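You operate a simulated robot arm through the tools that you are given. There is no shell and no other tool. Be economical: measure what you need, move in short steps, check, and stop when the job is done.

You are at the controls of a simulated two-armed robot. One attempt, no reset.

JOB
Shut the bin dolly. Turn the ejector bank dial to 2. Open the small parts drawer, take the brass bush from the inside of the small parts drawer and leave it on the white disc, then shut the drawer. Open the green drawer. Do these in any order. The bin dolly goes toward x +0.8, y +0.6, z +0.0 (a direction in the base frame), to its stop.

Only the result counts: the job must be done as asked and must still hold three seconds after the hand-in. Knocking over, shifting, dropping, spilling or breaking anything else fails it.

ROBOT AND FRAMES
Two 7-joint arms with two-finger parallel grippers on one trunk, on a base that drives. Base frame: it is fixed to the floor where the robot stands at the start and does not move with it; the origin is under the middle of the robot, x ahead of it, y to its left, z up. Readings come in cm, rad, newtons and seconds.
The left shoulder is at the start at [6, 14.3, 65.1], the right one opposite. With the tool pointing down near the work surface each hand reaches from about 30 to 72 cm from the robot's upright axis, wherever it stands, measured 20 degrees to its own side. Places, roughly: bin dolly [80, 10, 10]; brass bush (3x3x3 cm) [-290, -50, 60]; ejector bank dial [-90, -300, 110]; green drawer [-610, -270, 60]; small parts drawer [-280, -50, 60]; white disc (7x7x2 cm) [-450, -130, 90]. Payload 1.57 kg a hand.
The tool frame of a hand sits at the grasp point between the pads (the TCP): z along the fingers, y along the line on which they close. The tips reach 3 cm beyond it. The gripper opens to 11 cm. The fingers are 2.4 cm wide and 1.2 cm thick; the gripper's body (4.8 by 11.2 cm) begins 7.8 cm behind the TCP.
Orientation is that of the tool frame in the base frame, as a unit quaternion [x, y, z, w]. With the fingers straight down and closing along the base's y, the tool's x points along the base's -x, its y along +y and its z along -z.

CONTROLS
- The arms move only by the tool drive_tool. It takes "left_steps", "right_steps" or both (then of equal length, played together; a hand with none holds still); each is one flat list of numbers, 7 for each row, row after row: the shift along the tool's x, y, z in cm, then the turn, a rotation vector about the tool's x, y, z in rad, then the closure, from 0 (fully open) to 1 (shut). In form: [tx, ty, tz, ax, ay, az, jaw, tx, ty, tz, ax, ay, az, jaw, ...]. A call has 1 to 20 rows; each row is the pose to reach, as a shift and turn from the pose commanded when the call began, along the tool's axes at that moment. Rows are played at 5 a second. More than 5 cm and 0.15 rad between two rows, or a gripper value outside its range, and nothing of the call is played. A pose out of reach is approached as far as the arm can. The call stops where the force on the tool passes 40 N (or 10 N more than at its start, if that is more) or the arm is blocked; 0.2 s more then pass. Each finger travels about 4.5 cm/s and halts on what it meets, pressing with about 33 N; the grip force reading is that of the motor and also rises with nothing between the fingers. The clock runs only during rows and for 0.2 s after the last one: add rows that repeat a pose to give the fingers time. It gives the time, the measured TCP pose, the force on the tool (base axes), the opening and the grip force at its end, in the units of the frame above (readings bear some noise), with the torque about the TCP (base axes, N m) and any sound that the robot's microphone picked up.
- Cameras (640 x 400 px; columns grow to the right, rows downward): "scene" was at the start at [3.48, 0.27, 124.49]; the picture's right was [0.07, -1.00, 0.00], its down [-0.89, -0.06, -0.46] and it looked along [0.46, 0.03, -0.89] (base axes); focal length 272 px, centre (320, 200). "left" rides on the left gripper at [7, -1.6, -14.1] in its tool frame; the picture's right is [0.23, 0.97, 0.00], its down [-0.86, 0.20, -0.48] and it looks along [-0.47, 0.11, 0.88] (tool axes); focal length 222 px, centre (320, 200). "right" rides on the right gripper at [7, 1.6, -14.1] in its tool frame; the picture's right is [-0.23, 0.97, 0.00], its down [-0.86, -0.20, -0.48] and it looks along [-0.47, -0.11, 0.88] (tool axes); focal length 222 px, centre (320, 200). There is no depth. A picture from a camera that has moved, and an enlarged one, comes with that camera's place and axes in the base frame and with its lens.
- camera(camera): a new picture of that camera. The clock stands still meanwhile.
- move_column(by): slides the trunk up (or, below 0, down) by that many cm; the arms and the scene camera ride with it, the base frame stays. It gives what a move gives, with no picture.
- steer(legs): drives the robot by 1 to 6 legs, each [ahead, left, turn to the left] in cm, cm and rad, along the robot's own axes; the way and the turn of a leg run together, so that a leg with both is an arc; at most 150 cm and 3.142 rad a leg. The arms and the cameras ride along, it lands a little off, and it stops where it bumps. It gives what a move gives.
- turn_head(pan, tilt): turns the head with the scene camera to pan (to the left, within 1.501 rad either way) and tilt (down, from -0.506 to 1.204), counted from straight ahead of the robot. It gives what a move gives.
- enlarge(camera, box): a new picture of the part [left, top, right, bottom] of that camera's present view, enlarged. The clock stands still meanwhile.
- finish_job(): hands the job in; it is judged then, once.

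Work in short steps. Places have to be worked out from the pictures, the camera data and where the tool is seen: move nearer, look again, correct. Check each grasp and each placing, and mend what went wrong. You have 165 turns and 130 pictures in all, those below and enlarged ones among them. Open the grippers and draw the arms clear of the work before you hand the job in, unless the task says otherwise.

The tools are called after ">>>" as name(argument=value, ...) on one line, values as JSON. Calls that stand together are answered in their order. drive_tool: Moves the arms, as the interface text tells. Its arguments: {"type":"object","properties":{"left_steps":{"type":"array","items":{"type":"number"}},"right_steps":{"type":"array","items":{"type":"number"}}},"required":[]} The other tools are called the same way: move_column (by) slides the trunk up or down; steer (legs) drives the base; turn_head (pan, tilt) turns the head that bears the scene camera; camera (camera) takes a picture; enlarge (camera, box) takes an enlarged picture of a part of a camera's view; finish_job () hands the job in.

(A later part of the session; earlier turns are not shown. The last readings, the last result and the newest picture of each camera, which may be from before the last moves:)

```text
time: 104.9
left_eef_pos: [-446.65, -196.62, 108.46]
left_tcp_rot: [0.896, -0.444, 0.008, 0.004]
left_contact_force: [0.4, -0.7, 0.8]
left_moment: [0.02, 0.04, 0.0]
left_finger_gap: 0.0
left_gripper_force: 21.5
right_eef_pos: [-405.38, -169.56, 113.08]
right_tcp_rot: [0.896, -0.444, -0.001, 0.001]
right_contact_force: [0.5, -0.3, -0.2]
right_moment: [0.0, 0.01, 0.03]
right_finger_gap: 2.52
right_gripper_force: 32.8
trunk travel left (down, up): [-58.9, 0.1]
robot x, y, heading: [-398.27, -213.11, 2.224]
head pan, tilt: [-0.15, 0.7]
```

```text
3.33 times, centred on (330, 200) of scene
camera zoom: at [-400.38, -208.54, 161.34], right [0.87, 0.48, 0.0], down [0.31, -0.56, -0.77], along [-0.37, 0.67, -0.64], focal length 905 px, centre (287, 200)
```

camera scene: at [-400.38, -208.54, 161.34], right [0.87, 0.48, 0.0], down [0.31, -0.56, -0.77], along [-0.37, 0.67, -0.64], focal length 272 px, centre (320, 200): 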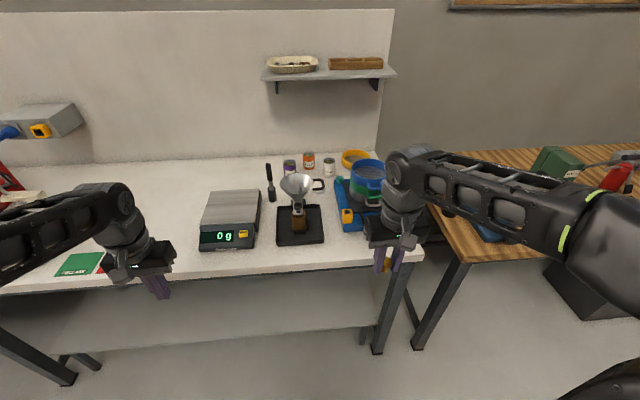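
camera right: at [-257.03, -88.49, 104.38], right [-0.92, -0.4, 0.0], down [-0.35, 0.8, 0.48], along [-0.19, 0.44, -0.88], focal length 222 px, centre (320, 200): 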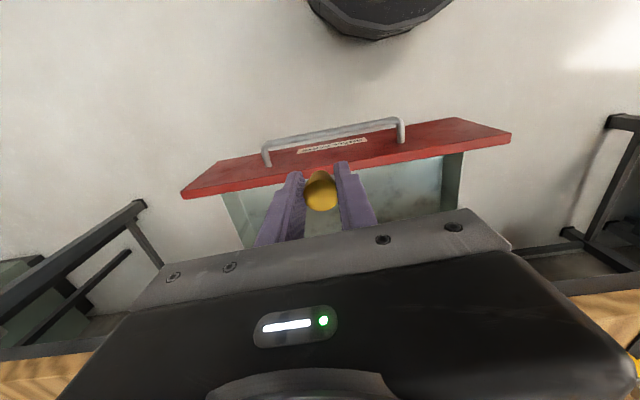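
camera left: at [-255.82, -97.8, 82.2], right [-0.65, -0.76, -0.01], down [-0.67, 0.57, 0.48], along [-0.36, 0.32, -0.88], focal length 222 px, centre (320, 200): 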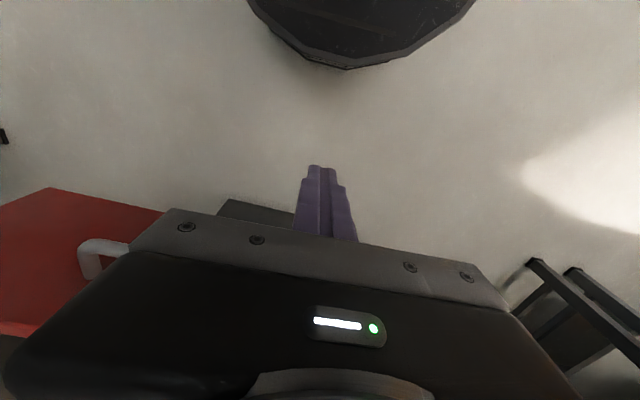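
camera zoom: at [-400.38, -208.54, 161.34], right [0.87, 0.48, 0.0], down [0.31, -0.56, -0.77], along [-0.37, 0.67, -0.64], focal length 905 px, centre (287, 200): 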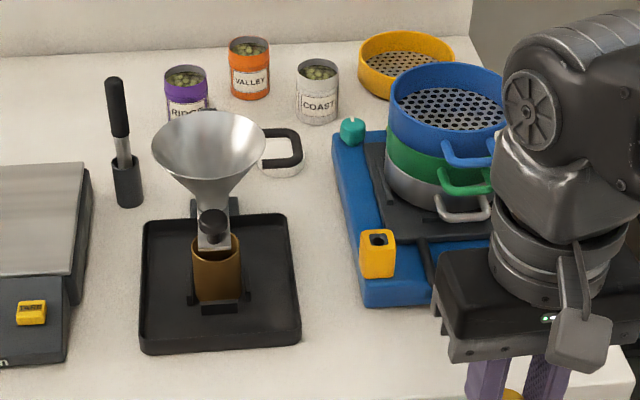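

Triangulated: disc at [-444.8, -128.3], top near z 91; the funnel's handle tip is at [-434.7, -143.8, 107], the sieves right of it. I drive 26 cm closer with the hand high.

>>> steer(legs=[[14, 1, 0], [12, 0, 0]])

>>> camera(camera="right")

>>> camera(camera="scene")

```text
time: 107.0
left_eef_pos: [-463.31, -176.48, 108.33]
left_tcp_rot: [0.895, -0.445, 0.008, 0.004]
left_contact_force: [-0.3, 0.0, -0.1]
left_moment: [-0.02, -0.03, 0.03]
left_finger_gap: 0.0
left_gripper_force: 21.1
right_eef_pos: [-422.15, -149.35, 112.96]
right_tcp_rot: [0.897, -0.443, -0.001, 0.0]
right_contact_force: [-0.7, 0.1, -0.6]
right_moment: [-0.04, -0.05, 0.0]
right_finger_gap: 2.48
right_gripper_force: 33.0
trunk travel left (down, up): [-58.9, 0.1]
robot x, y, heading: [-415.0, -193.34, 2.225]
head pan, tilt: [-0.15, 0.7]
```

```text
70 pictures are left
camera right: at [-419.16, -156.05, 127.32], right [-0.91, -0.41, 0.0], down [-0.36, 0.8, 0.48], along [-0.2, 0.44, -0.88], focal length 222 px, centre (320, 200)
```

right: 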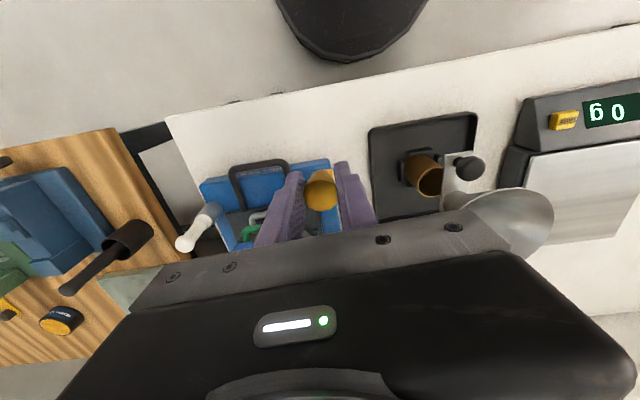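

```text
69 pictures are left
camera scene: at [-417.14, -188.34, 161.33], right [0.88, 0.48, 0.0], down [0.31, -0.56, -0.76], along [-0.37, 0.67, -0.65], focal length 272 px, centre (320, 200)
```

scene: 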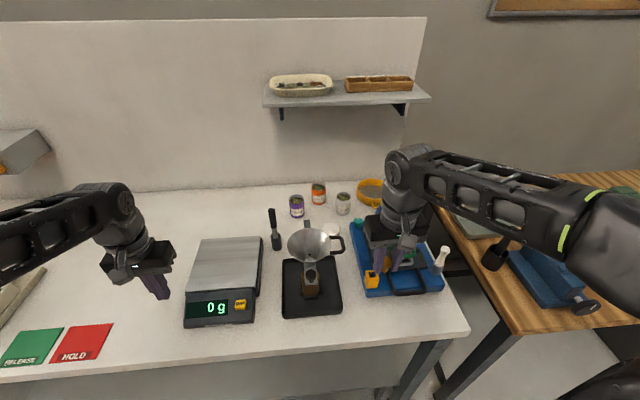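

No bump. I enlarge to re-measure the disc from here.

>>> enlarge(camera="scene", box=[270, 180, 430, 300])

```text
3.33 times, centred on (350, 240) of scene
camera zoom: at [-417.14, -188.34, 161.33], right [0.88, 0.48, 0.0], down [0.31, -0.56, -0.76], along [-0.37, 0.67, -0.65], focal length 905 px, centre (220, 67)
```

zoom: 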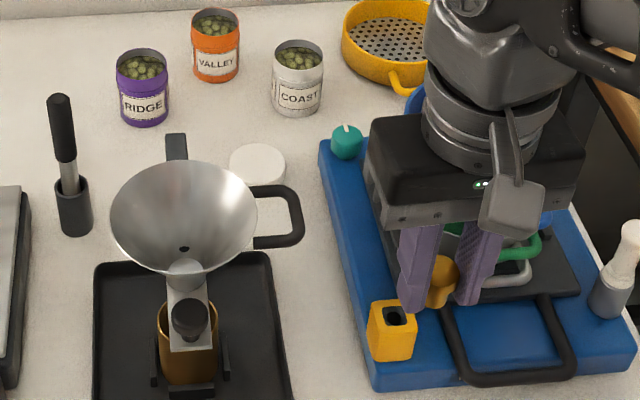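

The disc's centre is about [-446, -127]. I raise the hand 4 cm and move it forward above the lane, then look with the wrist camera.

>>> drive_tool(right_steps=[0, 0, -4, 0, 0, 0, 1, -4, 0.5, -4, 0, 0, 0, 1, -8, 1, -4, 0, 0, 0, 1, -12, 1.5, -4, 0, 0, 0, 1, -16, 2, -4, 0, 0, 0, 1, -19, 2.5, -4, 0, 0, 0, 1])

>>> camera(camera="right")

>>> enlarge(camera="scene", box=[270, 180, 430, 300])

```text
time: 108.5
left_eef_pos: [-463.38, -176.53, 108.41]
left_tcp_rot: [0.896, -0.445, 0.007, 0.003]
left_contact_force: [-0.7, 0.7, 0.4]
left_moment: [0.02, 0.01, -0.04]
left_finger_gap: 0.01
left_gripper_force: 21.1
right_eef_pos: [-429.93, -141.65, 117.19]
right_tcp_rot: [0.897, -0.443, -0.002, -0.001]
right_contact_force: [0.5, 0.1, -0.8]
right_moment: [-0.01, -0.01, 0.04]
right_finger_gap: 2.52
right_gripper_force: 32.8
right hand out of reach, approached as far as the arm can: row 4, 5, 6
trunk travel left (down, up): [-58.9, 0.1]
robot x, y, heading: [-414.96, -193.15, 2.225]
head pan, tilt: [-0.15, 0.7]
```

```text
67 pictures are left
camera right: at [-426.88, -148.32, 131.44], right [-0.91, -0.41, 0.0], down [-0.36, 0.8, 0.48], along [-0.2, 0.44, -0.88], focal length 222 px, centre (320, 200)
```

right: 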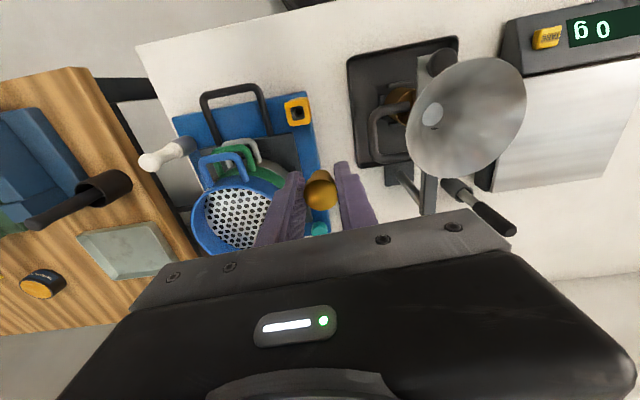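

```text
3.33 times, centred on (350, 240) of scene
camera zoom: at [-417.09, -188.5, 161.33], right [0.88, 0.48, 0.0], down [0.31, -0.56, -0.76], along [-0.37, 0.67, -0.64], focal length 905 px, centre (220, 67)
```

zoom: 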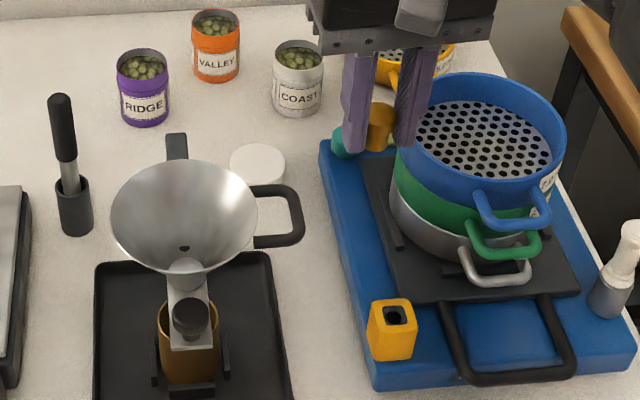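

At this height the reach falls short. Before driving nearer I look down to see the room between base and bench.

>>> turn_head(pan=0, tilt=1.2)

>>> camera(camera="scene")

```text
time: 109.4
left_eef_pos: [-463.3, -176.57, 108.3]
left_tcp_rot: [0.896, -0.445, 0.008, 0.003]
left_contact_force: [-1.3, -0.4, -0.3]
left_moment: [0.0, 0.0, -0.01]
left_finger_gap: 0.0
left_gripper_force: 21.6
right_eef_pos: [-429.84, -141.57, 117.19]
right_tcp_rot: [0.896, -0.444, -0.001, -0.001]
right_contact_force: [-0.7, 0.7, -0.5]
right_moment: [0.01, 0.01, -0.01]
right_finger_gap: 2.5
right_gripper_force: 32.3
trunk travel left (down, up): [-58.9, 0.1]
robot x, y, heading: [-414.85, -193.57, 2.228]
head pan, tilt: [0.0, 1.201]
```

```text
65 pictures are left
camera scene: at [-416.31, -191.49, 157.74], right [0.79, 0.61, 0.0], down [0.57, -0.74, -0.36], along [-0.22, 0.29, -0.93], focal length 272 px, centre (320, 200)
```

scene: 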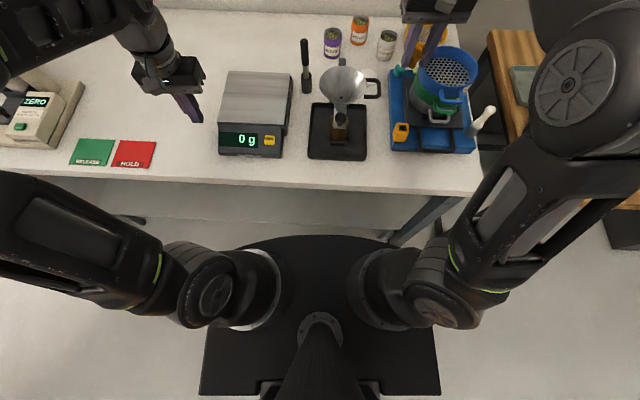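

The torso is about 19 cm deep in front, and the bench edge 32 cm from the axis. I drive 5 cm nearer.

>>> steer(legs=[[5, 0, 0]])

>>> turn_head(pan=-0.15, tilt=0.75)

```text
time: 110.3
left_eef_pos: [-466.39, -172.46, 108.25]
left_tcp_rot: [0.896, -0.445, 0.007, 0.003]
left_contact_force: [-0.7, 1.0, 0.2]
left_moment: [-0.05, -0.04, -0.04]
left_finger_gap: 0.01
left_gripper_force: 20.9
right_eef_pos: [-432.9, -137.56, 117.13]
right_tcp_rot: [0.897, -0.442, 0.0, 0.0]
right_contact_force: [-0.1, 0.2, -1.0]
right_moment: [-0.06, -0.01, 0.04]
right_finger_gap: 2.54
right_gripper_force: 33.2
trunk travel left (down, up): [-58.9, 0.1]
robot x, y, heading: [-418.28, -189.19, 2.226]
head pan, tilt: [0.0, 1.201]
```

```text
time: 111.2
left_eef_pos: [-466.24, -172.57, 108.33]
left_tcp_rot: [0.896, -0.445, 0.008, 0.002]
left_contact_force: [0.1, -1.4, -0.4]
left_moment: [0.0, 0.03, -0.01]
left_finger_gap: 0.0
left_gripper_force: 21.4
right_eef_pos: [-432.8, -137.79, 117.25]
right_tcp_rot: [0.897, -0.443, -0.001, -0.001]
right_contact_force: [-0.1, 0.6, -0.2]
right_moment: [0.01, 0.01, 0.0]
right_finger_gap: 2.51
right_gripper_force: 33.1
trunk travel left (down, up): [-58.9, 0.1]
robot x, y, heading: [-417.87, -189.92, 2.228]
head pan, tilt: [-0.15, 0.75]
```

I lower to z≈105 and go 10 cm forward along the lane (4 cm right of the disc's line).

>>> drive_tool(right_steps=[0, 0, 4, 0, 0, 0, 1, -2, 0, 8, 0, 0, 0, 1, -5, 0, 11, 0, 0, 0, 1, -8, 0, 12, 0, 0, 0, 1, -10, 0, 12, 0, 0, 0, 1])

>>> camera(camera="right")

>>> enlarge(camera="scene", box=[250, 180, 450, 320])

```text
time: 112.4
left_eef_pos: [-466.3, -172.66, 108.38]
left_tcp_rot: [0.896, -0.445, 0.008, 0.003]
left_contact_force: [0.4, 0.5, -0.7]
left_moment: [0.02, 0.02, 0.02]
left_finger_gap: 0.0
left_gripper_force: 21.5
right_eef_pos: [-438.88, -129.67, 105.2]
right_tcp_rot: [0.897, -0.443, -0.001, 0.0]
right_contact_force: [-0.1, 0.5, 0.2]
right_moment: [0.01, 0.02, 0.03]
right_finger_gap: 2.51
right_gripper_force: 32.6
trunk travel left (down, up): [-58.9, 0.1]
robot x, y, heading: [-417.73, -189.25, 2.223]
head pan, tilt: [-0.15, 0.75]
```

```text
64 pictures are left
camera right: at [-435.82, -136.38, 119.38], right [-0.91, -0.41, 0.0], down [-0.36, 0.8, 0.48], along [-0.2, 0.44, -0.88], focal length 222 px, centre (320, 200)
```

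right: 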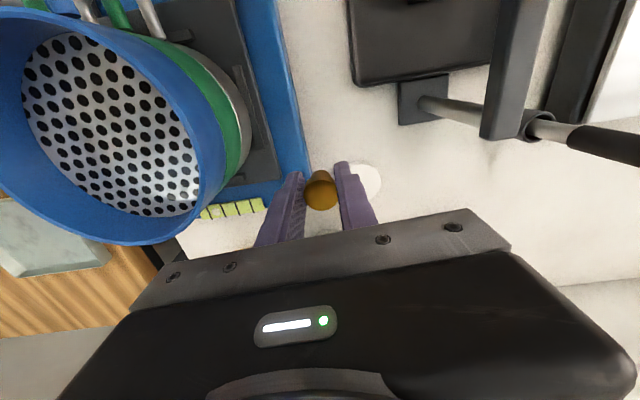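

```text
2.86 times, centred on (350, 250) of scene
camera zoom: at [-419.94, -184.72, 160.91], right [0.88, 0.48, 0.0], down [0.33, -0.6, -0.73], along [-0.35, 0.64, -0.68], focal length 776 px, centre (234, 57)
```

zoom: 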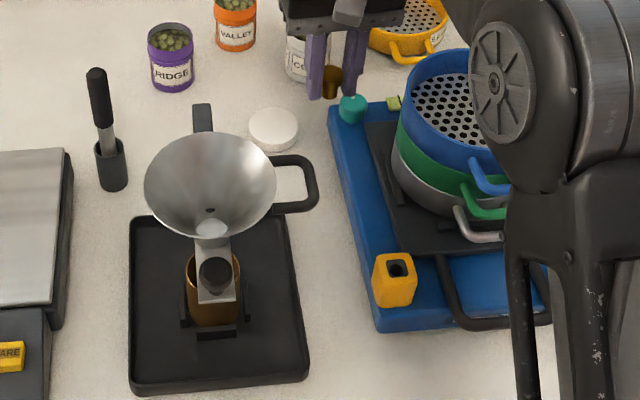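

Both views give the disc centre [-446.1, -126.6], top z≈90. I move over it and lower to z≈96.

>>> drive_tool(right_steps=[-3.4, 1.9, 0, 0, 0, 0, 1, -6.85, 3.84, 0, 0, 0, 0, 1, -6.85, 3.84, 3, 0, 0, 0, 1, -6.85, 3.84, 6, 0, 0, 0, 1, -6.85, 3.84, 9, 0, 0, 0, 1])

>>> camera(camera="right")

>>> enlarge(camera="scene", box=[250, 180, 450, 320])

```text
time: 113.6
left_eef_pos: [-466.39, -172.62, 108.21]
left_tcp_rot: [0.896, -0.445, 0.007, 0.003]
left_contact_force: [0.3, -0.5, 0.6]
left_moment: [-0.04, 0.0, 0.0]
left_finger_gap: 0.02
left_gripper_force: 21.2
right_eef_pos: [-446.08, -126.54, 96.0]
right_tcp_rot: [0.897, -0.443, -0.001, -0.001]
right_contact_force: [0.8, 0.2, 0.0]
right_moment: [-0.02, 0.0, -0.01]
right_finger_gap: 2.5
right_gripper_force: 33.4
right hand out of reach, approached as far as the arm can: row 2
trunk travel left (down, up): [-58.9, 0.1]
robot x, y, heading: [-417.69, -189.62, 2.225]
head pan, tilt: [-0.15, 0.75]
```

```text
62 pictures are left
camera right: at [-443.2, -133.2, 110.31], right [-0.91, -0.41, 0.0], down [-0.36, 0.8, 0.48], along [-0.2, 0.44, -0.88], focal length 222 px, centre (320, 200)
```

right: 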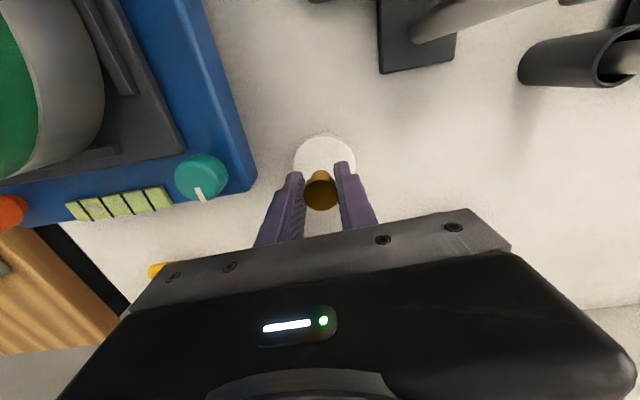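

```text
2.86 times, centred on (350, 250) of scene
camera zoom: at [-420.0, -184.68, 160.91], right [0.88, 0.48, 0.0], down [0.33, -0.6, -0.73], along [-0.35, 0.64, -0.68], focal length 776 px, centre (234, 57)
```

zoom: 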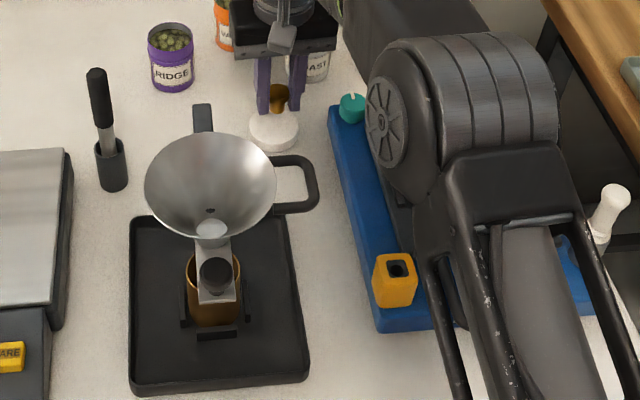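

Centred over the disc. I lower 2.2 cm in small steps and read the force.

>>> drive_tool(right_steps=[-0.3, 0.3, 0.5, 0, 0, 0, 1, -0.3, 0.3, 1, 0, 0, 0, 1, -0.3, 0.3, 1.4, 0, 0, 0, 1, -0.3, 0.3, 1.8, 0, 0, 0, 1, -0.3, 0.3, 2.2, 0, 0, 0, 1])

>>> enlarge(camera="scene", box=[310, 190, 390, 250])

```text
time: 114.8
left_eef_pos: [-466.31, -172.69, 108.27]
left_tcp_rot: [0.895, -0.445, 0.007, 0.002]
left_contact_force: [-0.9, 0.3, -0.3]
left_moment: [0.0, 0.03, -0.01]
left_finger_gap: 0.0
left_gripper_force: 21.3
right_eef_pos: [-446.57, -126.59, 94.06]
right_tcp_rot: [0.896, -0.444, -0.001, 0.0]
right_contact_force: [0.5, 0.1, 0.0]
right_moment: [-0.02, 0.04, 0.01]
right_finger_gap: 2.49
right_gripper_force: 33.0
trunk travel left (down, up): [-58.9, 0.1]
robot x, y, heading: [-417.51, -189.73, 2.226]
head pan, tilt: [-0.15, 0.75]
```

```text
6.67 times, centred on (350, 220) of scene
camera zoom: at [-419.93, -184.76, 160.91], right [0.88, 0.48, 0.0], down [0.33, -0.6, -0.73], along [-0.35, 0.64, -0.68], focal length 1810 px, centre (120, 67)
```

zoom: 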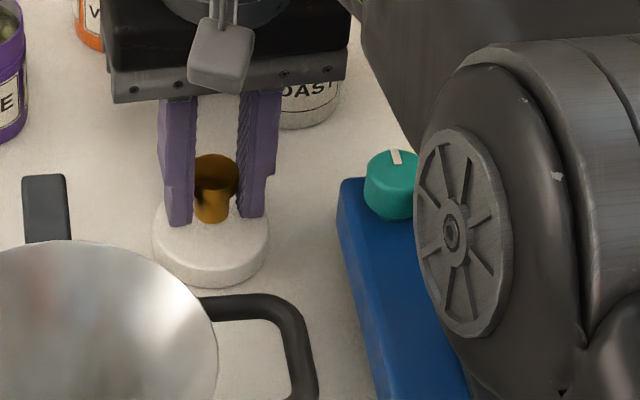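

Still no contact; fingertips look a few cm above the disc. Lowering further in fine steps.

>>> drive_tool(right_steps=[0, 0, 0.3, 0, 0, 0, 1, 0, 0, 0.6, 0, 0, 0, 1, 0, 0, 0.9, 0, 0, 0, 1, 0, 0, 1.2, 0, 0, 0, 1])

>>> enlarge(camera="scene", box=[310, 190, 390, 250])

```text
time: 115.8
left_eef_pos: [-466.19, -172.61, 108.42]
left_tcp_rot: [0.896, -0.445, 0.007, 0.003]
left_contact_force: [0.2, 0.1, -0.2]
left_moment: [0.0, -0.02, 0.0]
left_finger_gap: 0.01
left_gripper_force: 21.7
right_eef_pos: [-446.68, -126.49, 92.92]
right_tcp_rot: [0.896, -0.444, -0.002, -0.001]
right_contact_force: [0.8, -0.3, 6.9]
right_moment: [0.04, 0.01, 0.01]
right_finger_gap: 2.51
right_gripper_force: 33.2
trunk travel left (down, up): [-58.9, 0.1]
robot x, y, heading: [-418.28, -189.46, 2.226]
head pan, tilt: [-0.15, 0.75]
```

```text
6.67 times, centred on (350, 220) of scene
camera zoom: at [-419.88, -184.84, 160.93], right [0.88, 0.48, 0.0], down [0.33, -0.6, -0.73], along [-0.35, 0.64, -0.68], focal length 1810 px, centre (120, 67)
```

zoom: 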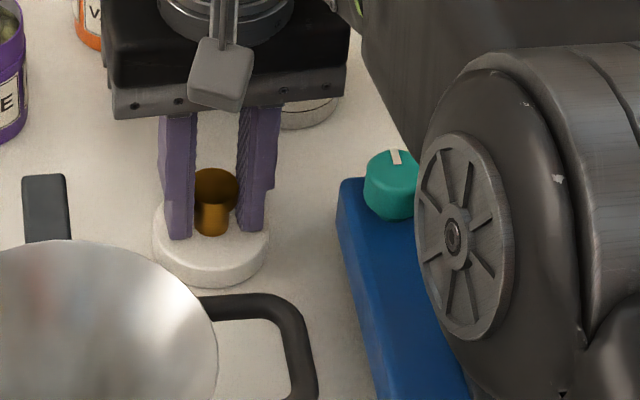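

Contact at 7 N: the bush stands on the disc. I open slowly, then rise.

>>> drive_tool(right_steps=[0, 0, 0, 0, 0, 0, 0.75, 0, 0, 0, 0, 0, 0, 0.6, 0, 0, 0, 0, 0, 0, 0.55, 0, 0, 0, 0, 0, 0, 0.55, 0, 0, -1.5, 0, 0, 0, 0.55, 0, 0, -4, 0, 0, 0, 0.55, 0, 0, -8, 0, 0, 0, 0.55, 0, 0, -12, 0, 0, 0, 0.55])

>>> enlarge(camera="scene", box=[310, 190, 390, 250])

>>> camera(camera="right")

```text
time: 117.6
left_eef_pos: [-466.33, -172.61, 108.28]
left_tcp_rot: [0.895, -0.445, 0.007, 0.002]
left_contact_force: [-0.1, 0.0, 1.5]
left_moment: [0.0, 0.0, -0.01]
left_finger_gap: 0.0
left_gripper_force: 21.0
right_eef_pos: [-446.54, -126.64, 101.84]
right_tcp_rot: [0.897, -0.443, -0.001, 0.0]
right_contact_force: [-0.4, 0.4, 0.6]
right_moment: [-0.02, 0.01, 0.03]
right_finger_gap: 4.92
right_gripper_force: 0.0
right hand out of reach, approached as far as the arm can: row 8
trunk travel left (down, up): [-58.9, 0.1]
robot x, y, heading: [-417.79, -189.49, 2.228]
head pan, tilt: [-0.15, 0.75]
```

```text
6.67 times, centred on (350, 220) of scene
camera zoom: at [-419.95, -184.72, 160.91], right [0.88, 0.48, 0.0], down [0.33, -0.6, -0.73], along [-0.35, 0.64, -0.68], focal length 1810 px, centre (120, 67)
```

zoom: 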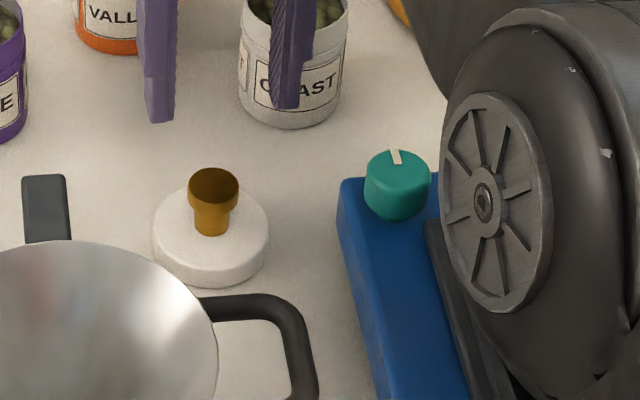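

```text
57 pictures are left
camera right: at [-443.44, -133.24, 116.0], right [-0.91, -0.41, 0.0], down [-0.36, 0.8, 0.48], along [-0.2, 0.44, -0.88], focal length 222 px, centre (320, 200)
```

right: 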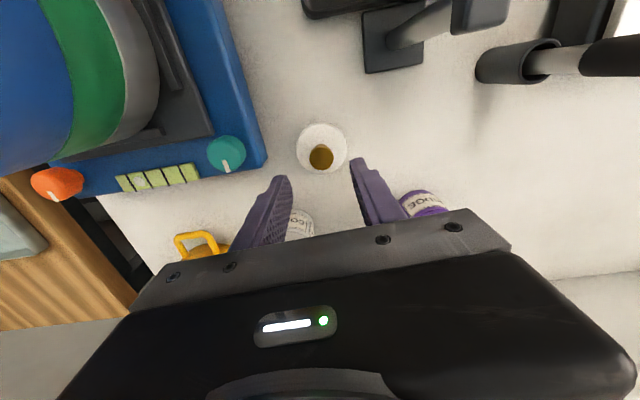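

The bush stands on the disc. I leave the same way: right along the lane, back, then up, and drive the base back.

>>> drive_tool(right_steps=[1, -0.5, -1.5, 0, 0, 0, 0.6, 3, -2, -3, 0, 0, 0, 0.8, 6, -4, -3.5, 0, 0, 0, 1, 10, -4.2, -3.5, 0, 0, 0, 1, 13, -4.2, -5, 0, 0, 0, 1, 16, -4.2, -9, 0, 0, 0, 1, 17, -4.2, -13, 0, 0, 0, 1, 19, -4.2, -15, 0, 0, 0, 1])

>>> steer(legs=[[-45, 0, 0]])

>>> turn_head(pan=0.7, tilt=0.5)

>>> camera(camera="scene")

```text
time: 119.4
left_eef_pos: [-466.3, -172.8, 108.33]
left_tcp_rot: [0.896, -0.445, 0.006, 0.002]
left_contact_force: [-0.4, -0.6, -0.1]
left_moment: [0.01, -0.03, -0.02]
left_finger_gap: 0.0
left_gripper_force: 21.7
right_eef_pos: [-431.49, -139.29, 116.87]
right_tcp_rot: [0.896, -0.443, -0.001, 0.0]
right_contact_force: [0.2, 0.7, 0.7]
right_moment: [0.0, 0.01, -0.02]
right_finger_gap: 0.02
right_gripper_force: 21.3
trunk travel left (down, up): [-58.9, 0.1]
robot x, y, heading: [-417.98, -189.52, 2.224]
head pan, tilt: [-0.15, 0.75]
```

```text
time: 122.1
left_eef_pos: [-438.85, -208.41, 108.39]
left_tcp_rot: [0.896, -0.443, 0.007, 0.003]
left_contact_force: [1.0, 0.6, 0.1]
left_moment: [0.05, 0.01, 0.0]
left_finger_gap: 0.0
left_gripper_force: 21.6
right_eef_pos: [-404.15, -174.86, 116.89]
right_tcp_rot: [0.897, -0.442, -0.001, -0.001]
right_contact_force: [-0.6, -0.1, -0.1]
right_moment: [0.01, 0.03, 0.01]
right_finger_gap: 0.0
right_gripper_force: 21.0
trunk travel left (down, up): [-58.9, 0.1]
robot x, y, heading: [-390.46, -225.4, 2.233]
head pan, tilt: [-0.15, 0.75]
```

```text
time: 123.3
left_eef_pos: [-438.81, -208.36, 108.28]
left_tcp_rot: [0.896, -0.444, 0.008, 0.003]
left_contact_force: [0.4, 0.2, -0.2]
left_moment: [0.0, -0.01, 0.0]
left_finger_gap: 0.0
left_gripper_force: 21.6
right_eef_pos: [-404.14, -174.79, 116.96]
right_tcp_rot: [0.897, -0.442, -0.002, -0.001]
right_contact_force: [1.2, 0.3, 0.6]
right_moment: [0.02, -0.01, 0.02]
right_finger_gap: 0.0
right_gripper_force: 21.7
trunk travel left (down, up): [-58.9, 0.1]
robot x, y, heading: [-390.17, -225.08, 2.229]
head pan, tilt: [0.7, 0.499]
```

```text
56 pictures are left
camera scene: at [-397.38, -225.73, 163.1], right [0.21, 0.98, 0.0], down [0.47, -0.1, -0.88], along [-0.86, 0.19, -0.48], focal length 272 px, centre (320, 200)
```

scene: 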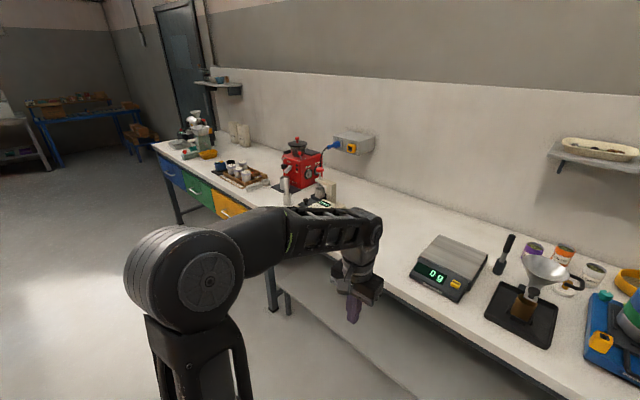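

The blue/green/yellow drawers are at the far end of the white bench. I lower the trunk 24 cm, drive 150 cm left and look.

>>> move_column(by=-24)

>>> steer(legs=[[0, 150, 0]])

>>> turn_head(pan=0.3, tilt=0.55)

>>> camera(camera="scene")

```text
time: 125.8
left_eef_pos: [-438.91, -208.43, 84.38]
left_tcp_rot: [0.896, -0.443, 0.008, 0.003]
left_contact_force: [-0.6, -0.5, 0.6]
left_moment: [0.0, 0.0, 0.02]
left_finger_gap: 0.0
left_gripper_force: 21.7
right_eef_pos: [-404.19, -174.65, 92.89]
right_tcp_rot: [0.897, -0.442, -0.002, -0.001]
right_contact_force: [-0.1, 0.5, -0.2]
right_moment: [0.0, 0.04, 0.03]
right_finger_gap: 0.02
right_gripper_force: 21.3
trunk travel left (down, up): [-34.9, 24.1]
robot x, y, heading: [-390.47, -225.05, 2.221]
head pan, tilt: [0.7, 0.499]
```

```text
time: 133.2
left_eef_pos: [-557.74, -299.98, 84.43]
left_tcp_rot: [0.896, -0.444, 0.007, 0.003]
left_contact_force: [-0.7, 0.1, 0.3]
left_moment: [-0.03, -0.01, 0.02]
left_finger_gap: 0.0
left_gripper_force: 20.8
right_eef_pos: [-523.0, -266.29, 92.9]
right_tcp_rot: [0.897, -0.442, -0.001, 0.0]
right_contact_force: [0.1, -0.3, 0.2]
right_moment: [0.01, 0.0, -0.01]
right_finger_gap: 0.02
right_gripper_force: 21.4
trunk travel left (down, up): [-34.9, 24.1]
robot x, y, heading: [-508.86, -316.75, 2.225]
head pan, tilt: [0.7, 0.499]
```

```text
time: 134.1
left_eef_pos: [-557.65, -299.91, 84.24]
left_tcp_rot: [0.896, -0.444, 0.007, 0.003]
left_contact_force: [-0.4, -0.3, 0.2]
left_moment: [-0.01, -0.01, -0.05]
left_finger_gap: 0.0
left_gripper_force: 21.6
right_eef_pos: [-523.12, -266.24, 92.84]
right_tcp_rot: [0.897, -0.441, -0.002, 0.0]
right_contact_force: [-0.7, -0.3, -0.1]
right_moment: [0.02, 0.02, 0.01]
right_finger_gap: 0.0
right_gripper_force: 21.1
trunk travel left (down, up): [-34.9, 24.1]
robot x, y, heading: [-508.75, -316.38, 2.227]
head pan, tilt: [0.3, 0.55]
```

```text
55 pictures are left
camera scene: at [-514.63, -314.04, 138.65], right [0.58, 0.82, 0.0], down [0.43, -0.3, -0.85], along [-0.7, 0.49, -0.52], focal length 272 px, centre (320, 200)
```

scene: 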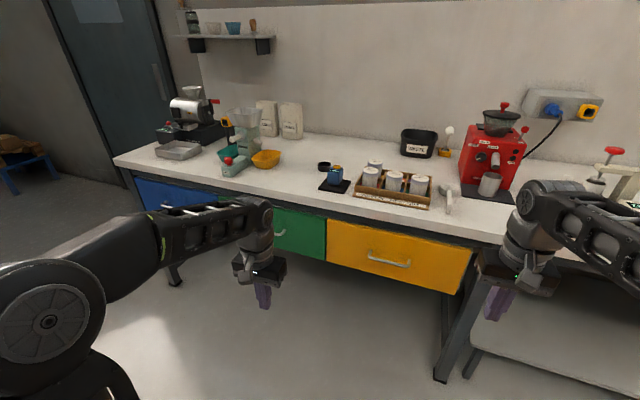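

The green handle is near [-589, -282, 75], about 43 cm to the left. I'll use the left hand, mirrored: pitch its fingers forward, then roll.

>>> drive_tool(left_steps=[-0.5, 0, 0.6, 0, -0.15, 0, 0.8, -1, 0, 1.2, 0, -0.3, 0, 0.6, -1.5, 0, 1.8, 0, -0.45, 0, 0.4, -2, 0, 2.4, 0, -0.6, 0, 0.2, -2.5, 0, 3, 0, -0.75, 0, 0, -3, 0, 3.6, 0, -0.9, 0, 0, -3.5, 0, 4.2, 0, -1.05, 0, 0, -4, 0, 4.8, 0, -1.2, 0, 0, -4.5, 0, 5.4, 0, -1.35, 0, 0, -5, 0, 6, 0, -1.5, 0, 0, -5, 0, 6, 0, -1.571, 0, 0])

>>> drive_tool(left_steps=[0, 0, 0, 0, 0, -0.15, 0, 0, 0, 0, 0, 0, -0.3, 0, 0, 0, 0, 0, 0, -0.45, 0, 0, 0, 0, 0, 0, -0.6, 0, 0, 0, 0, 0, 0, -0.75, 0, 0, 0, 0, 0, 0, -0.9, 0, 0, 0, 0, 0, 0, -1.05, 0, 0, 0, 0, 0, 0, -1.2, 0, 0, 0, 0, 0, 0, -1.35, 0, 0, 0, 0, 0, 0, -1.5, 0, 0, 0, 0, 0, 0, -1.571, 0])

>>> steer(legs=[[0, 14, 0]])

>>> camera(camera="left")

>>> camera(camera="scene")

```text
time: 136.5
left_eef_pos: [-562.84, -294.89, 76.65]
left_tcp_rot: [0.638, -0.315, -0.629, -0.312]
left_contact_force: [-0.6, -0.3, 1.0]
left_moment: [-0.03, 0.01, -0.05]
left_finger_gap: 11.01
left_gripper_force: 0.2
left hand out of reach, approached as far as the arm can: row 6, 7, 8, 9, 10, 11
right_eef_pos: [-523.03, -266.27, 92.9]
right_tcp_rot: [0.897, -0.442, -0.002, -0.001]
right_contact_force: [0.1, -0.2, -0.2]
right_moment: [0.02, 0.01, 0.05]
right_finger_gap: 0.01
right_gripper_force: 21.1
trunk travel left (down, up): [-34.9, 24.1]
robot x, y, heading: [-509.23, -316.7, 2.224]
head pan, tilt: [0.3, 0.55]
```

```text
time: 138.9
left_eef_pos: [-562.95, -294.89, 76.83]
left_tcp_rot: [0.674, 0.229, -0.223, -0.666]
left_contact_force: [0.1, 1.0, 0.8]
left_moment: [0.04, 0.0, -0.01]
left_finger_gap: 10.97
left_gripper_force: 0.1
right_eef_pos: [-523.03, -266.31, 92.88]
right_tcp_rot: [0.897, -0.442, -0.002, 0.0]
right_contact_force: [-0.1, 0.5, -0.6]
right_moment: [0.02, -0.03, 0.01]
right_finger_gap: 0.0
right_gripper_force: 21.2
trunk travel left (down, up): [-34.9, 24.1]
robot x, y, heading: [-509.25, -316.49, 2.229]
head pan, tilt: [0.3, 0.55]
```

```text
time: 140.2
left_eef_pos: [-574.1, -303.37, 76.68]
left_tcp_rot: [0.675, 0.227, -0.223, -0.666]
left_contact_force: [0.0, -0.3, -0.3]
left_moment: [0.0, -0.02, 0.0]
left_finger_gap: 11.0
left_gripper_force: 0.1
right_eef_pos: [-534.01, -274.73, 92.8]
right_tcp_rot: [0.896, -0.443, -0.002, -0.001]
right_contact_force: [-0.2, -0.1, -0.3]
right_moment: [-0.01, -0.02, 0.01]
right_finger_gap: 0.02
right_gripper_force: 21.5
trunk travel left (down, up): [-34.9, 24.1]
robot x, y, heading: [-520.25, -324.97, 2.223]
head pan, tilt: [0.3, 0.55]
```

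```text
54 pictures are left
camera left: at [-559.84, -310.34, 78.54], right [0.19, 0.13, -0.97], down [-0.39, -0.9, -0.19], along [-0.9, 0.42, -0.12], focal length 222 px, centre (320, 200)
```

left: 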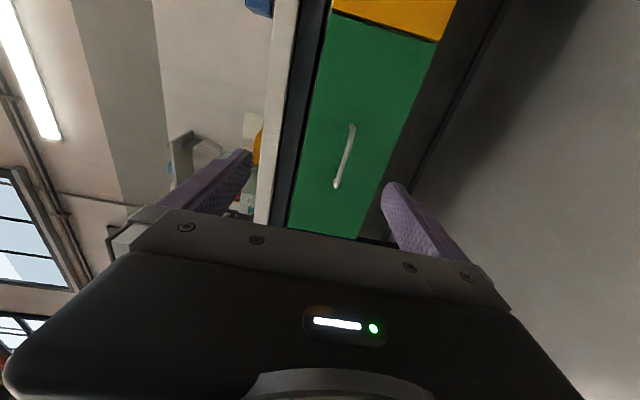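

```text
53 pictures are left
camera scene: at [-525.74, -322.58, 138.65], right [0.58, 0.82, 0.0], down [0.43, -0.3, -0.85], along [-0.7, 0.49, -0.52], focal length 272 px, centre (320, 200)
```

scene: 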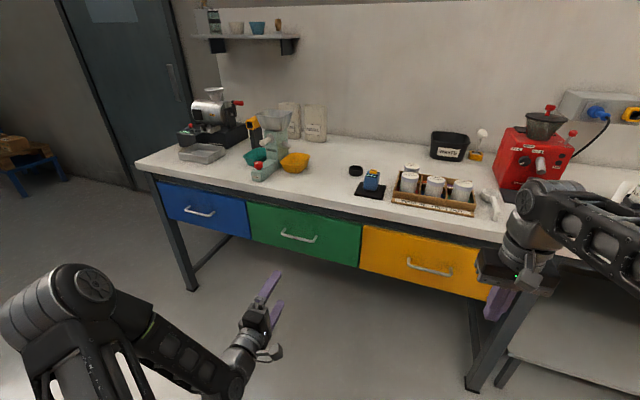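

I enlarge both views for a precise handle position.

>>> enlarge(camera="scene", box=[230, 190, 380, 280])

>>> enlarge(camera="left", box=[250, 60, 450, 240])

```text
4.27 times, centred on (305, 235) of scene
camera zoom: at [-525.74, -322.58, 138.65], right [0.58, 0.82, 0.0], down [0.43, -0.3, -0.85], along [-0.7, 0.49, -0.52], focal length 1159 px, centre (384, 51)
```

zoom: 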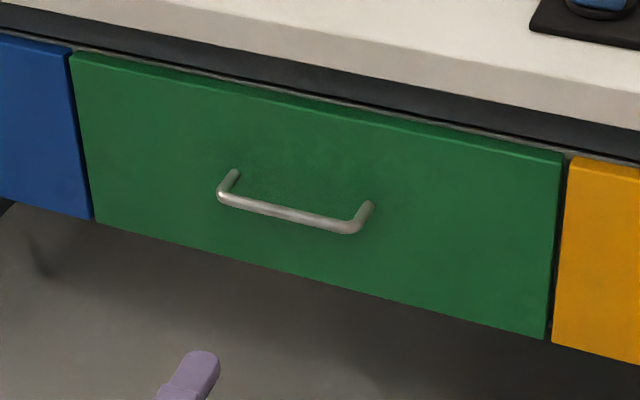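

```text
2.22 times, centred on (350, 150) of left
camera zoom: at [-559.84, -310.34, 78.54], right [0.19, 0.13, -0.97], down [-0.39, -0.9, -0.19], along [-0.9, 0.42, -0.12], focal length 494 px, centre (253, 311)
```

zoom: 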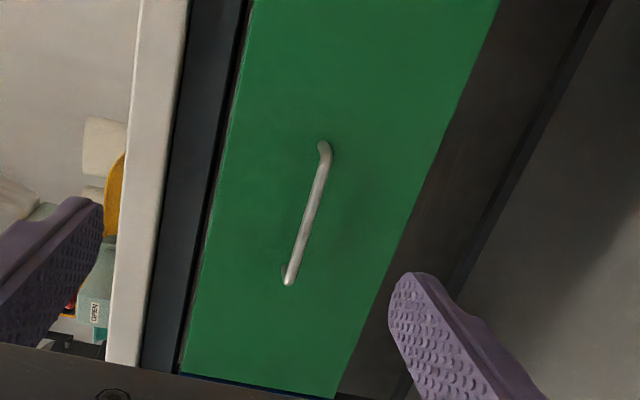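

The estimates put the handle about 5-8 cm left of the hand, 27-33 cm ahead, z 70-75. I shift the base 6.5 left and 12 forward, trunk down 4, and look again.

>>> move_column(by=-4)

>>> steer(legs=[[12, 6.5, 0]])

>>> enlarge(camera="left", box=[160, 0, 480, 240])

>>> camera(camera="scene")

```text
time: 141.1
left_eef_pos: [-574.03, -303.45, 72.85]
left_tcp_rot: [0.674, 0.228, -0.224, -0.666]
left_contact_force: [0.5, 0.4, -0.2]
left_moment: [0.01, -0.01, 0.01]
left_finger_gap: 10.99
left_gripper_force: 0.1
right_eef_pos: [-534.03, -274.82, 88.86]
right_tcp_rot: [0.896, -0.443, -0.001, -0.001]
right_contact_force: [-1.3, 0.0, -0.2]
right_moment: [-0.01, 0.01, 0.02]
right_finger_gap: 0.01
right_gripper_force: 21.0
trunk travel left (down, up): [-30.9, 28.1]
robot x, y, heading: [-520.24, -325.14, 2.22]
head pan, tilt: [0.3, 0.55]
```

```text
time: 142.4
left_eef_pos: [-586.51, -297.81, 72.83]
left_tcp_rot: [0.674, 0.227, -0.223, -0.666]
left_contact_force: [-0.2, -0.3, 0.3]
left_moment: [0.03, 0.01, -0.01]
left_finger_gap: 11.0
left_gripper_force: 0.1
right_eef_pos: [-546.52, -269.32, 88.79]
right_tcp_rot: [0.896, -0.443, -0.001, -0.001]
right_contact_force: [0.0, 0.0, -0.9]
right_moment: [0.03, 0.01, -0.02]
right_finger_gap: 0.03
right_gripper_force: 21.7
trunk travel left (down, up): [-30.9, 28.1]
robot x, y, heading: [-532.87, -319.91, 2.226]
head pan, tilt: [0.3, 0.55]
```

```text
1.67 times, centred on (320, 120) of left
camera zoom: at [-572.3, -304.75, 74.54], right [0.19, 0.13, -0.97], down [-0.39, -0.9, -0.19], along [-0.9, 0.42, -0.12], focal length 370 px, centre (320, 333)
```

zoom: 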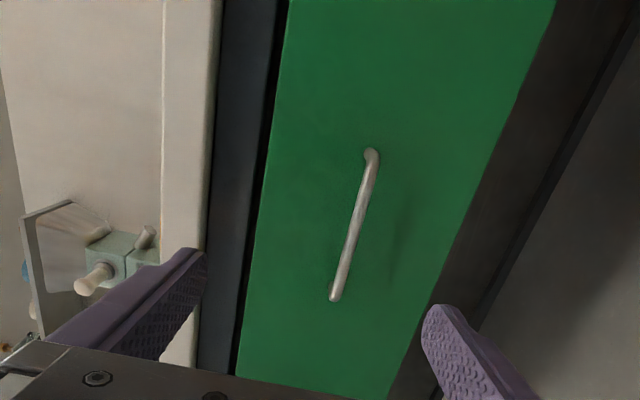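

```text
49 pictures are left
camera scene: at [-538.21, -316.99, 134.64], right [0.58, 0.82, 0.0], down [0.43, -0.3, -0.85], along [-0.7, 0.49, -0.52], focal length 272 px, centre (320, 200)
```

scene: 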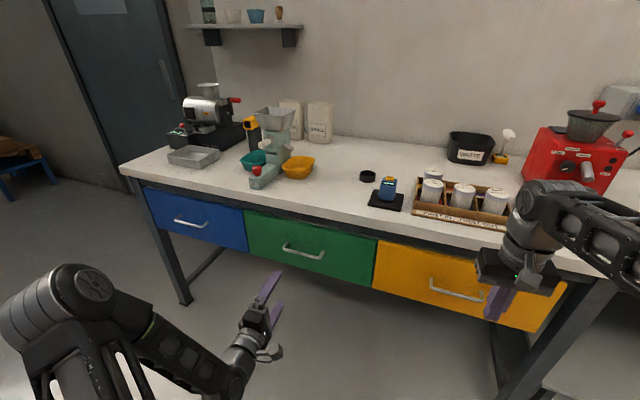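

Two wrist views intersect at [-597, -283, 69.8], straight ahead of the hand by ~18 cm and 3 cm lower. I lower the trunk 3 cm, drive 8 cm, then reach 8.3 cm with a half-closed jaw.

>>> move_column(by=-3)

>>> steer(legs=[[8, 0, 0]])

>>> drive_tool(left_steps=[0, 0, 0, 0, 0, 0, 0.2, 0, 0, 0, 0, 0, 0, 0.45, 0, 0, 0, 0, 0, 0, 0.45, 0, 0, 3, 0, 0, 0, 0.45, 0, 0, 5.5, 0, 0, 0, 0.45])

>>> camera(camera="left")

```text
time: 143.1
left_eef_pos: [-586.38, -297.82, 69.92]
left_tcp_rot: [0.675, 0.227, -0.223, -0.666]
left_contact_force: [-1.4, 0.5, 0.1]
left_moment: [-0.02, -0.01, 0.0]
left_finger_gap: 11.03
left_gripper_force: 0.1
right_eef_pos: [-546.5, -269.22, 85.76]
right_tcp_rot: [0.897, -0.443, -0.001, -0.002]
right_contact_force: [0.3, 1.1, -0.4]
right_moment: [0.0, 0.01, 0.0]
right_finger_gap: 0.02
right_gripper_force: 21.2
trunk travel left (down, up): [-27.9, 31.1]
robot x, y, heading: [-532.78, -319.92, 2.231]
head pan, tilt: [0.3, 0.55]
```

```text
time: 144.2
left_eef_pos: [-591.23, -291.48, 69.74]
left_tcp_rot: [0.674, 0.228, -0.223, -0.666]
left_contact_force: [-0.1, 0.2, -0.1]
left_moment: [-0.01, 0.0, -0.02]
left_finger_gap: 10.97
left_gripper_force: 0.1
right_eef_pos: [-551.33, -262.99, 85.85]
right_tcp_rot: [0.896, -0.443, -0.002, -0.001]
right_contact_force: [-0.3, 0.5, -0.4]
right_moment: [-0.03, -0.02, 0.0]
right_finger_gap: 0.0
right_gripper_force: 21.2
trunk travel left (down, up): [-27.9, 31.1]
robot x, y, heading: [-537.21, -313.23, 2.222]
head pan, tilt: [0.3, 0.55]
```

```text
time: 145.4
left_eef_pos: [-594.57, -287.17, 69.64]
left_tcp_rot: [0.675, 0.227, -0.222, -0.666]
left_contact_force: [0.1, 0.0, -0.1]
left_moment: [0.01, 0.02, -0.03]
left_finger_gap: 6.04
left_gripper_force: 0.1
right_eef_pos: [-551.24, -262.93, 85.78]
right_tcp_rot: [0.896, -0.443, -0.002, 0.0]
right_contact_force: [0.6, 0.3, 0.2]
right_moment: [-0.02, 0.0, -0.03]
right_finger_gap: 0.0
right_gripper_force: 21.1
trunk travel left (down, up): [-27.9, 31.1]
robot x, y, heading: [-537.45, -313.77, 2.226]
head pan, tilt: [0.3, 0.55]
```

```text
48 pictures are left
camera left: at [-580.42, -294.12, 71.45], right [0.19, 0.13, -0.97], down [-0.39, -0.9, -0.19], along [-0.9, 0.42, -0.12], focal length 222 px, centre (320, 200)
```

left: 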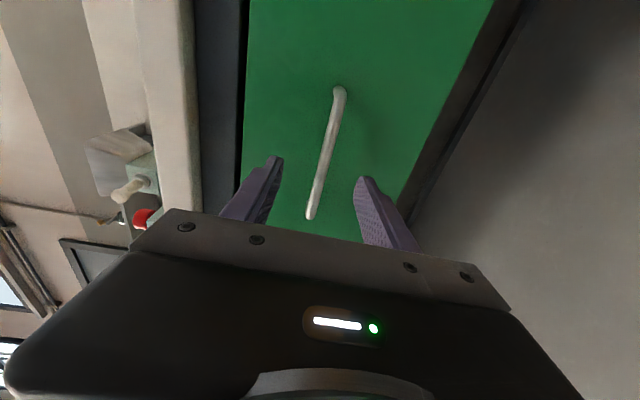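

Judging by the handle's apparent growth it is still ~7.5 cm ahead. I advance 5.5 cm more.

>>> drive_tool(left_steps=[0, 0, 2, 0, 0, 0, 0.45, 0, 0.3, 4, 0, 0, 0, 0.45, 0, 0.3, 5, 0, 0, 0, 0.45, 0, 0.3, 5.5, 0, 0, 0, 0.45])

>>> camera(camera="left")

```text
time: 146.4
left_eef_pos: [-597.81, -282.77, 69.29]
left_tcp_rot: [0.675, 0.227, -0.222, -0.666]
left_contact_force: [0.0, 0.5, -0.6]
left_moment: [0.01, -0.02, -0.01]
left_finger_gap: 6.06
left_gripper_force: 0.1
right_eef_pos: [-551.23, -262.96, 85.86]
right_tcp_rot: [0.896, -0.443, -0.001, -0.001]
right_contact_force: [-0.3, -0.4, 0.0]
right_moment: [-0.01, 0.01, 0.01]
right_finger_gap: 0.0
right_gripper_force: 21.5
trunk travel left (down, up): [-27.9, 31.1]
robot x, y, heading: [-537.9, -313.76, 2.226]
head pan, tilt: [0.3, 0.55]
```

```text
47 pictures are left
camera left: at [-583.72, -289.7, 71.1], right [0.19, 0.13, -0.97], down [-0.39, -0.9, -0.19], along [-0.9, 0.42, -0.12], focal length 222 px, centre (320, 200)
```

left: 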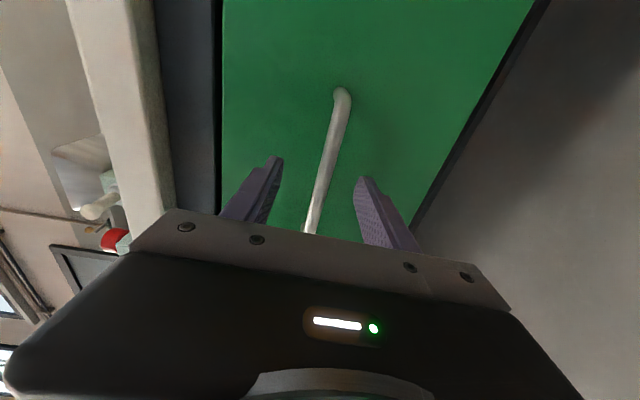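

The bar lies between the fingers. I advance 1.5 cm more and close.

>>> drive_tool(left_steps=[0, 0, 0.8, 0, 0, 0, 0.45, 0, 0, 1.5, 0, 0, 0, 0.45, 0, 0, 1.5, 0, 0, 0, 0.7, 0, 0, 1.5, 0, 0, 0, 1, 0, 0, 1.5, 0, 0, 0, 1, 0, 0, 1.5, 0, 0, 0, 1, 0, 0, 1.5, 0, 0, 0, 1])

>>> camera(camera="left")

```text
time: 148.0
left_eef_pos: [-598.76, -281.55, 69.01]
left_tcp_rot: [0.677, 0.229, -0.221, -0.664]
left_contact_force: [2.4, -0.1, -14.2]
left_moment: [-0.37, 0.16, 0.13]
left_finger_gap: 1.18
left_gripper_force: 29.5
right_eef_pos: [-551.29, -262.94, 85.81]
right_tcp_rot: [0.897, -0.443, -0.001, 0.001]
right_contact_force: [0.5, -0.3, -0.5]
right_moment: [-0.01, 0.0, 0.0]
right_finger_gap: 0.01
right_gripper_force: 21.8
trunk travel left (down, up): [-27.9, 31.1]
robot x, y, heading: [-537.44, -313.64, 2.223]
head pan, tilt: [0.3, 0.55]
```

```text
46 pictures are left
camera left: at [-584.65, -288.5, 70.9], right [0.2, 0.12, -0.97], down [-0.39, -0.9, -0.19], along [-0.9, 0.42, -0.13], focal length 222 px, centre (320, 200)
```

left: 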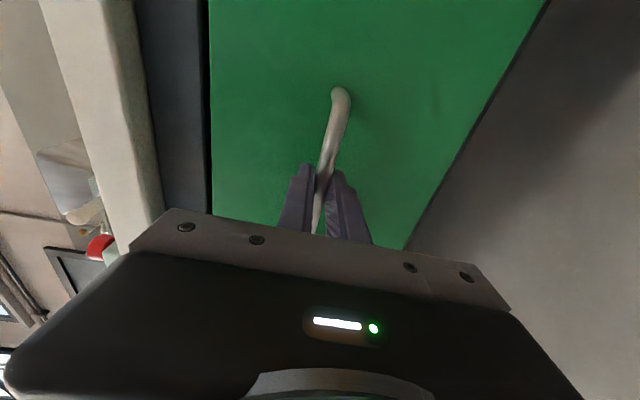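

Gripped (gap 1.18). I pull by driving the base back 22 cm.

>>> steer(legs=[[-22, 0, 0]])

>>> camera(camera="scene")

```text
time: 149.7
left_eef_pos: [-585.78, -299.3, 69.02]
left_tcp_rot: [0.676, 0.231, -0.225, -0.663]
left_contact_force: [-18.5, -13.3, -13.6]
left_moment: [-0.35, 0.25, 0.25]
left_finger_gap: 1.19
left_gripper_force: 29.3
right_eef_pos: [-538.13, -280.59, 85.82]
right_tcp_rot: [0.896, -0.443, 0.0, -0.002]
right_contact_force: [-0.8, -0.5, 1.2]
right_moment: [0.0, 0.03, -0.01]
right_finger_gap: 0.0
right_gripper_force: 20.9
trunk travel left (down, up): [-27.9, 31.1]
robot x, y, heading: [-524.21, -330.87, 2.227]
head pan, tilt: [0.3, 0.55]
```

```text
45 pictures are left
camera scene: at [-529.8, -328.31, 131.64], right [0.58, 0.82, 0.0], down [0.43, -0.3, -0.85], along [-0.69, 0.49, -0.52], focal length 272 px, centre (320, 200)
```

scene: 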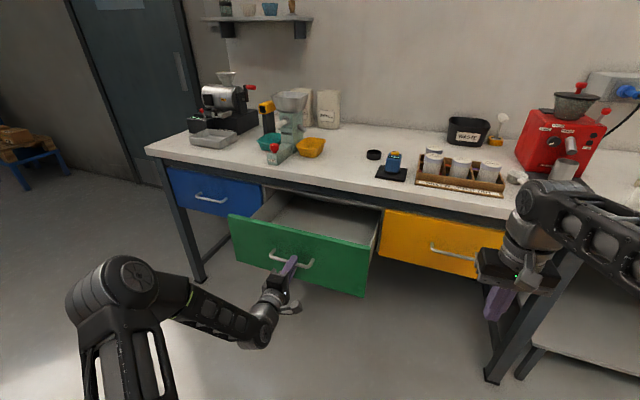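

Open by 22 cm. I pull on slowly with the arm toward its stop.

>>> drive_tool(left_steps=[0, 0, -1, 0, 0, 0, 1, 0, 0, -2, 0, 0, 0, 1, 0, 0, -3, 0, 0, 0, 1, 0, 0, -4, 0, 0, 0, 1, 0, 0, -5, 0, 0, 0, 1, 0, 0, -6, 0, 0, 0, 1, 0, 0, -7, 0, 0, 0, 1, 0, 0, -8, 0, 0, 0, 1, 0, 0, -9, 0, 0, 0, 1, 0, 0, -10, 0, 0, 0, 1])

>>> camera(camera="scene")

```text
time: 151.8
left_eef_pos: [-579.83, -307.42, 69.17]
left_tcp_rot: [0.676, 0.234, -0.226, -0.661]
left_contact_force: [-17.5, -13.4, -17.5]
left_moment: [-0.44, 0.29, 0.28]
left_finger_gap: 1.18
left_gripper_force: 28.9
right_eef_pos: [-538.09, -280.52, 85.88]
right_tcp_rot: [0.897, -0.443, 0.0, -0.001]
right_contact_force: [-0.8, 0.0, 0.0]
right_moment: [0.01, -0.01, 0.02]
right_finger_gap: 0.02
right_gripper_force: 21.7
trunk travel left (down, up): [-27.9, 31.1]
robot x, y, heading: [-524.07, -330.72, 2.227]
head pan, tilt: [0.3, 0.55]
```

```text
44 pictures are left
camera scene: at [-529.82, -328.3, 131.63], right [0.58, 0.82, 0.0], down [0.43, -0.3, -0.85], along [-0.69, 0.49, -0.52], focal length 272 px, centre (320, 200)
```

scene: 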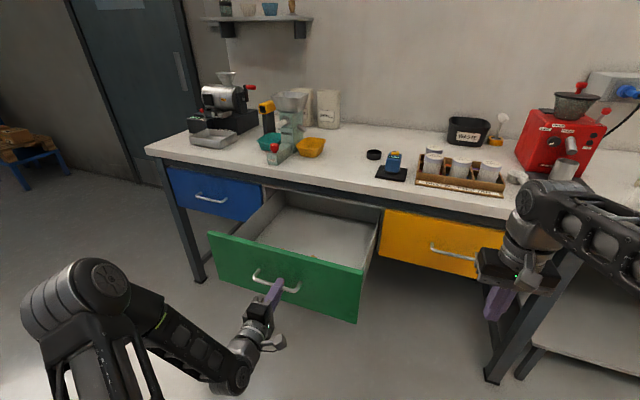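

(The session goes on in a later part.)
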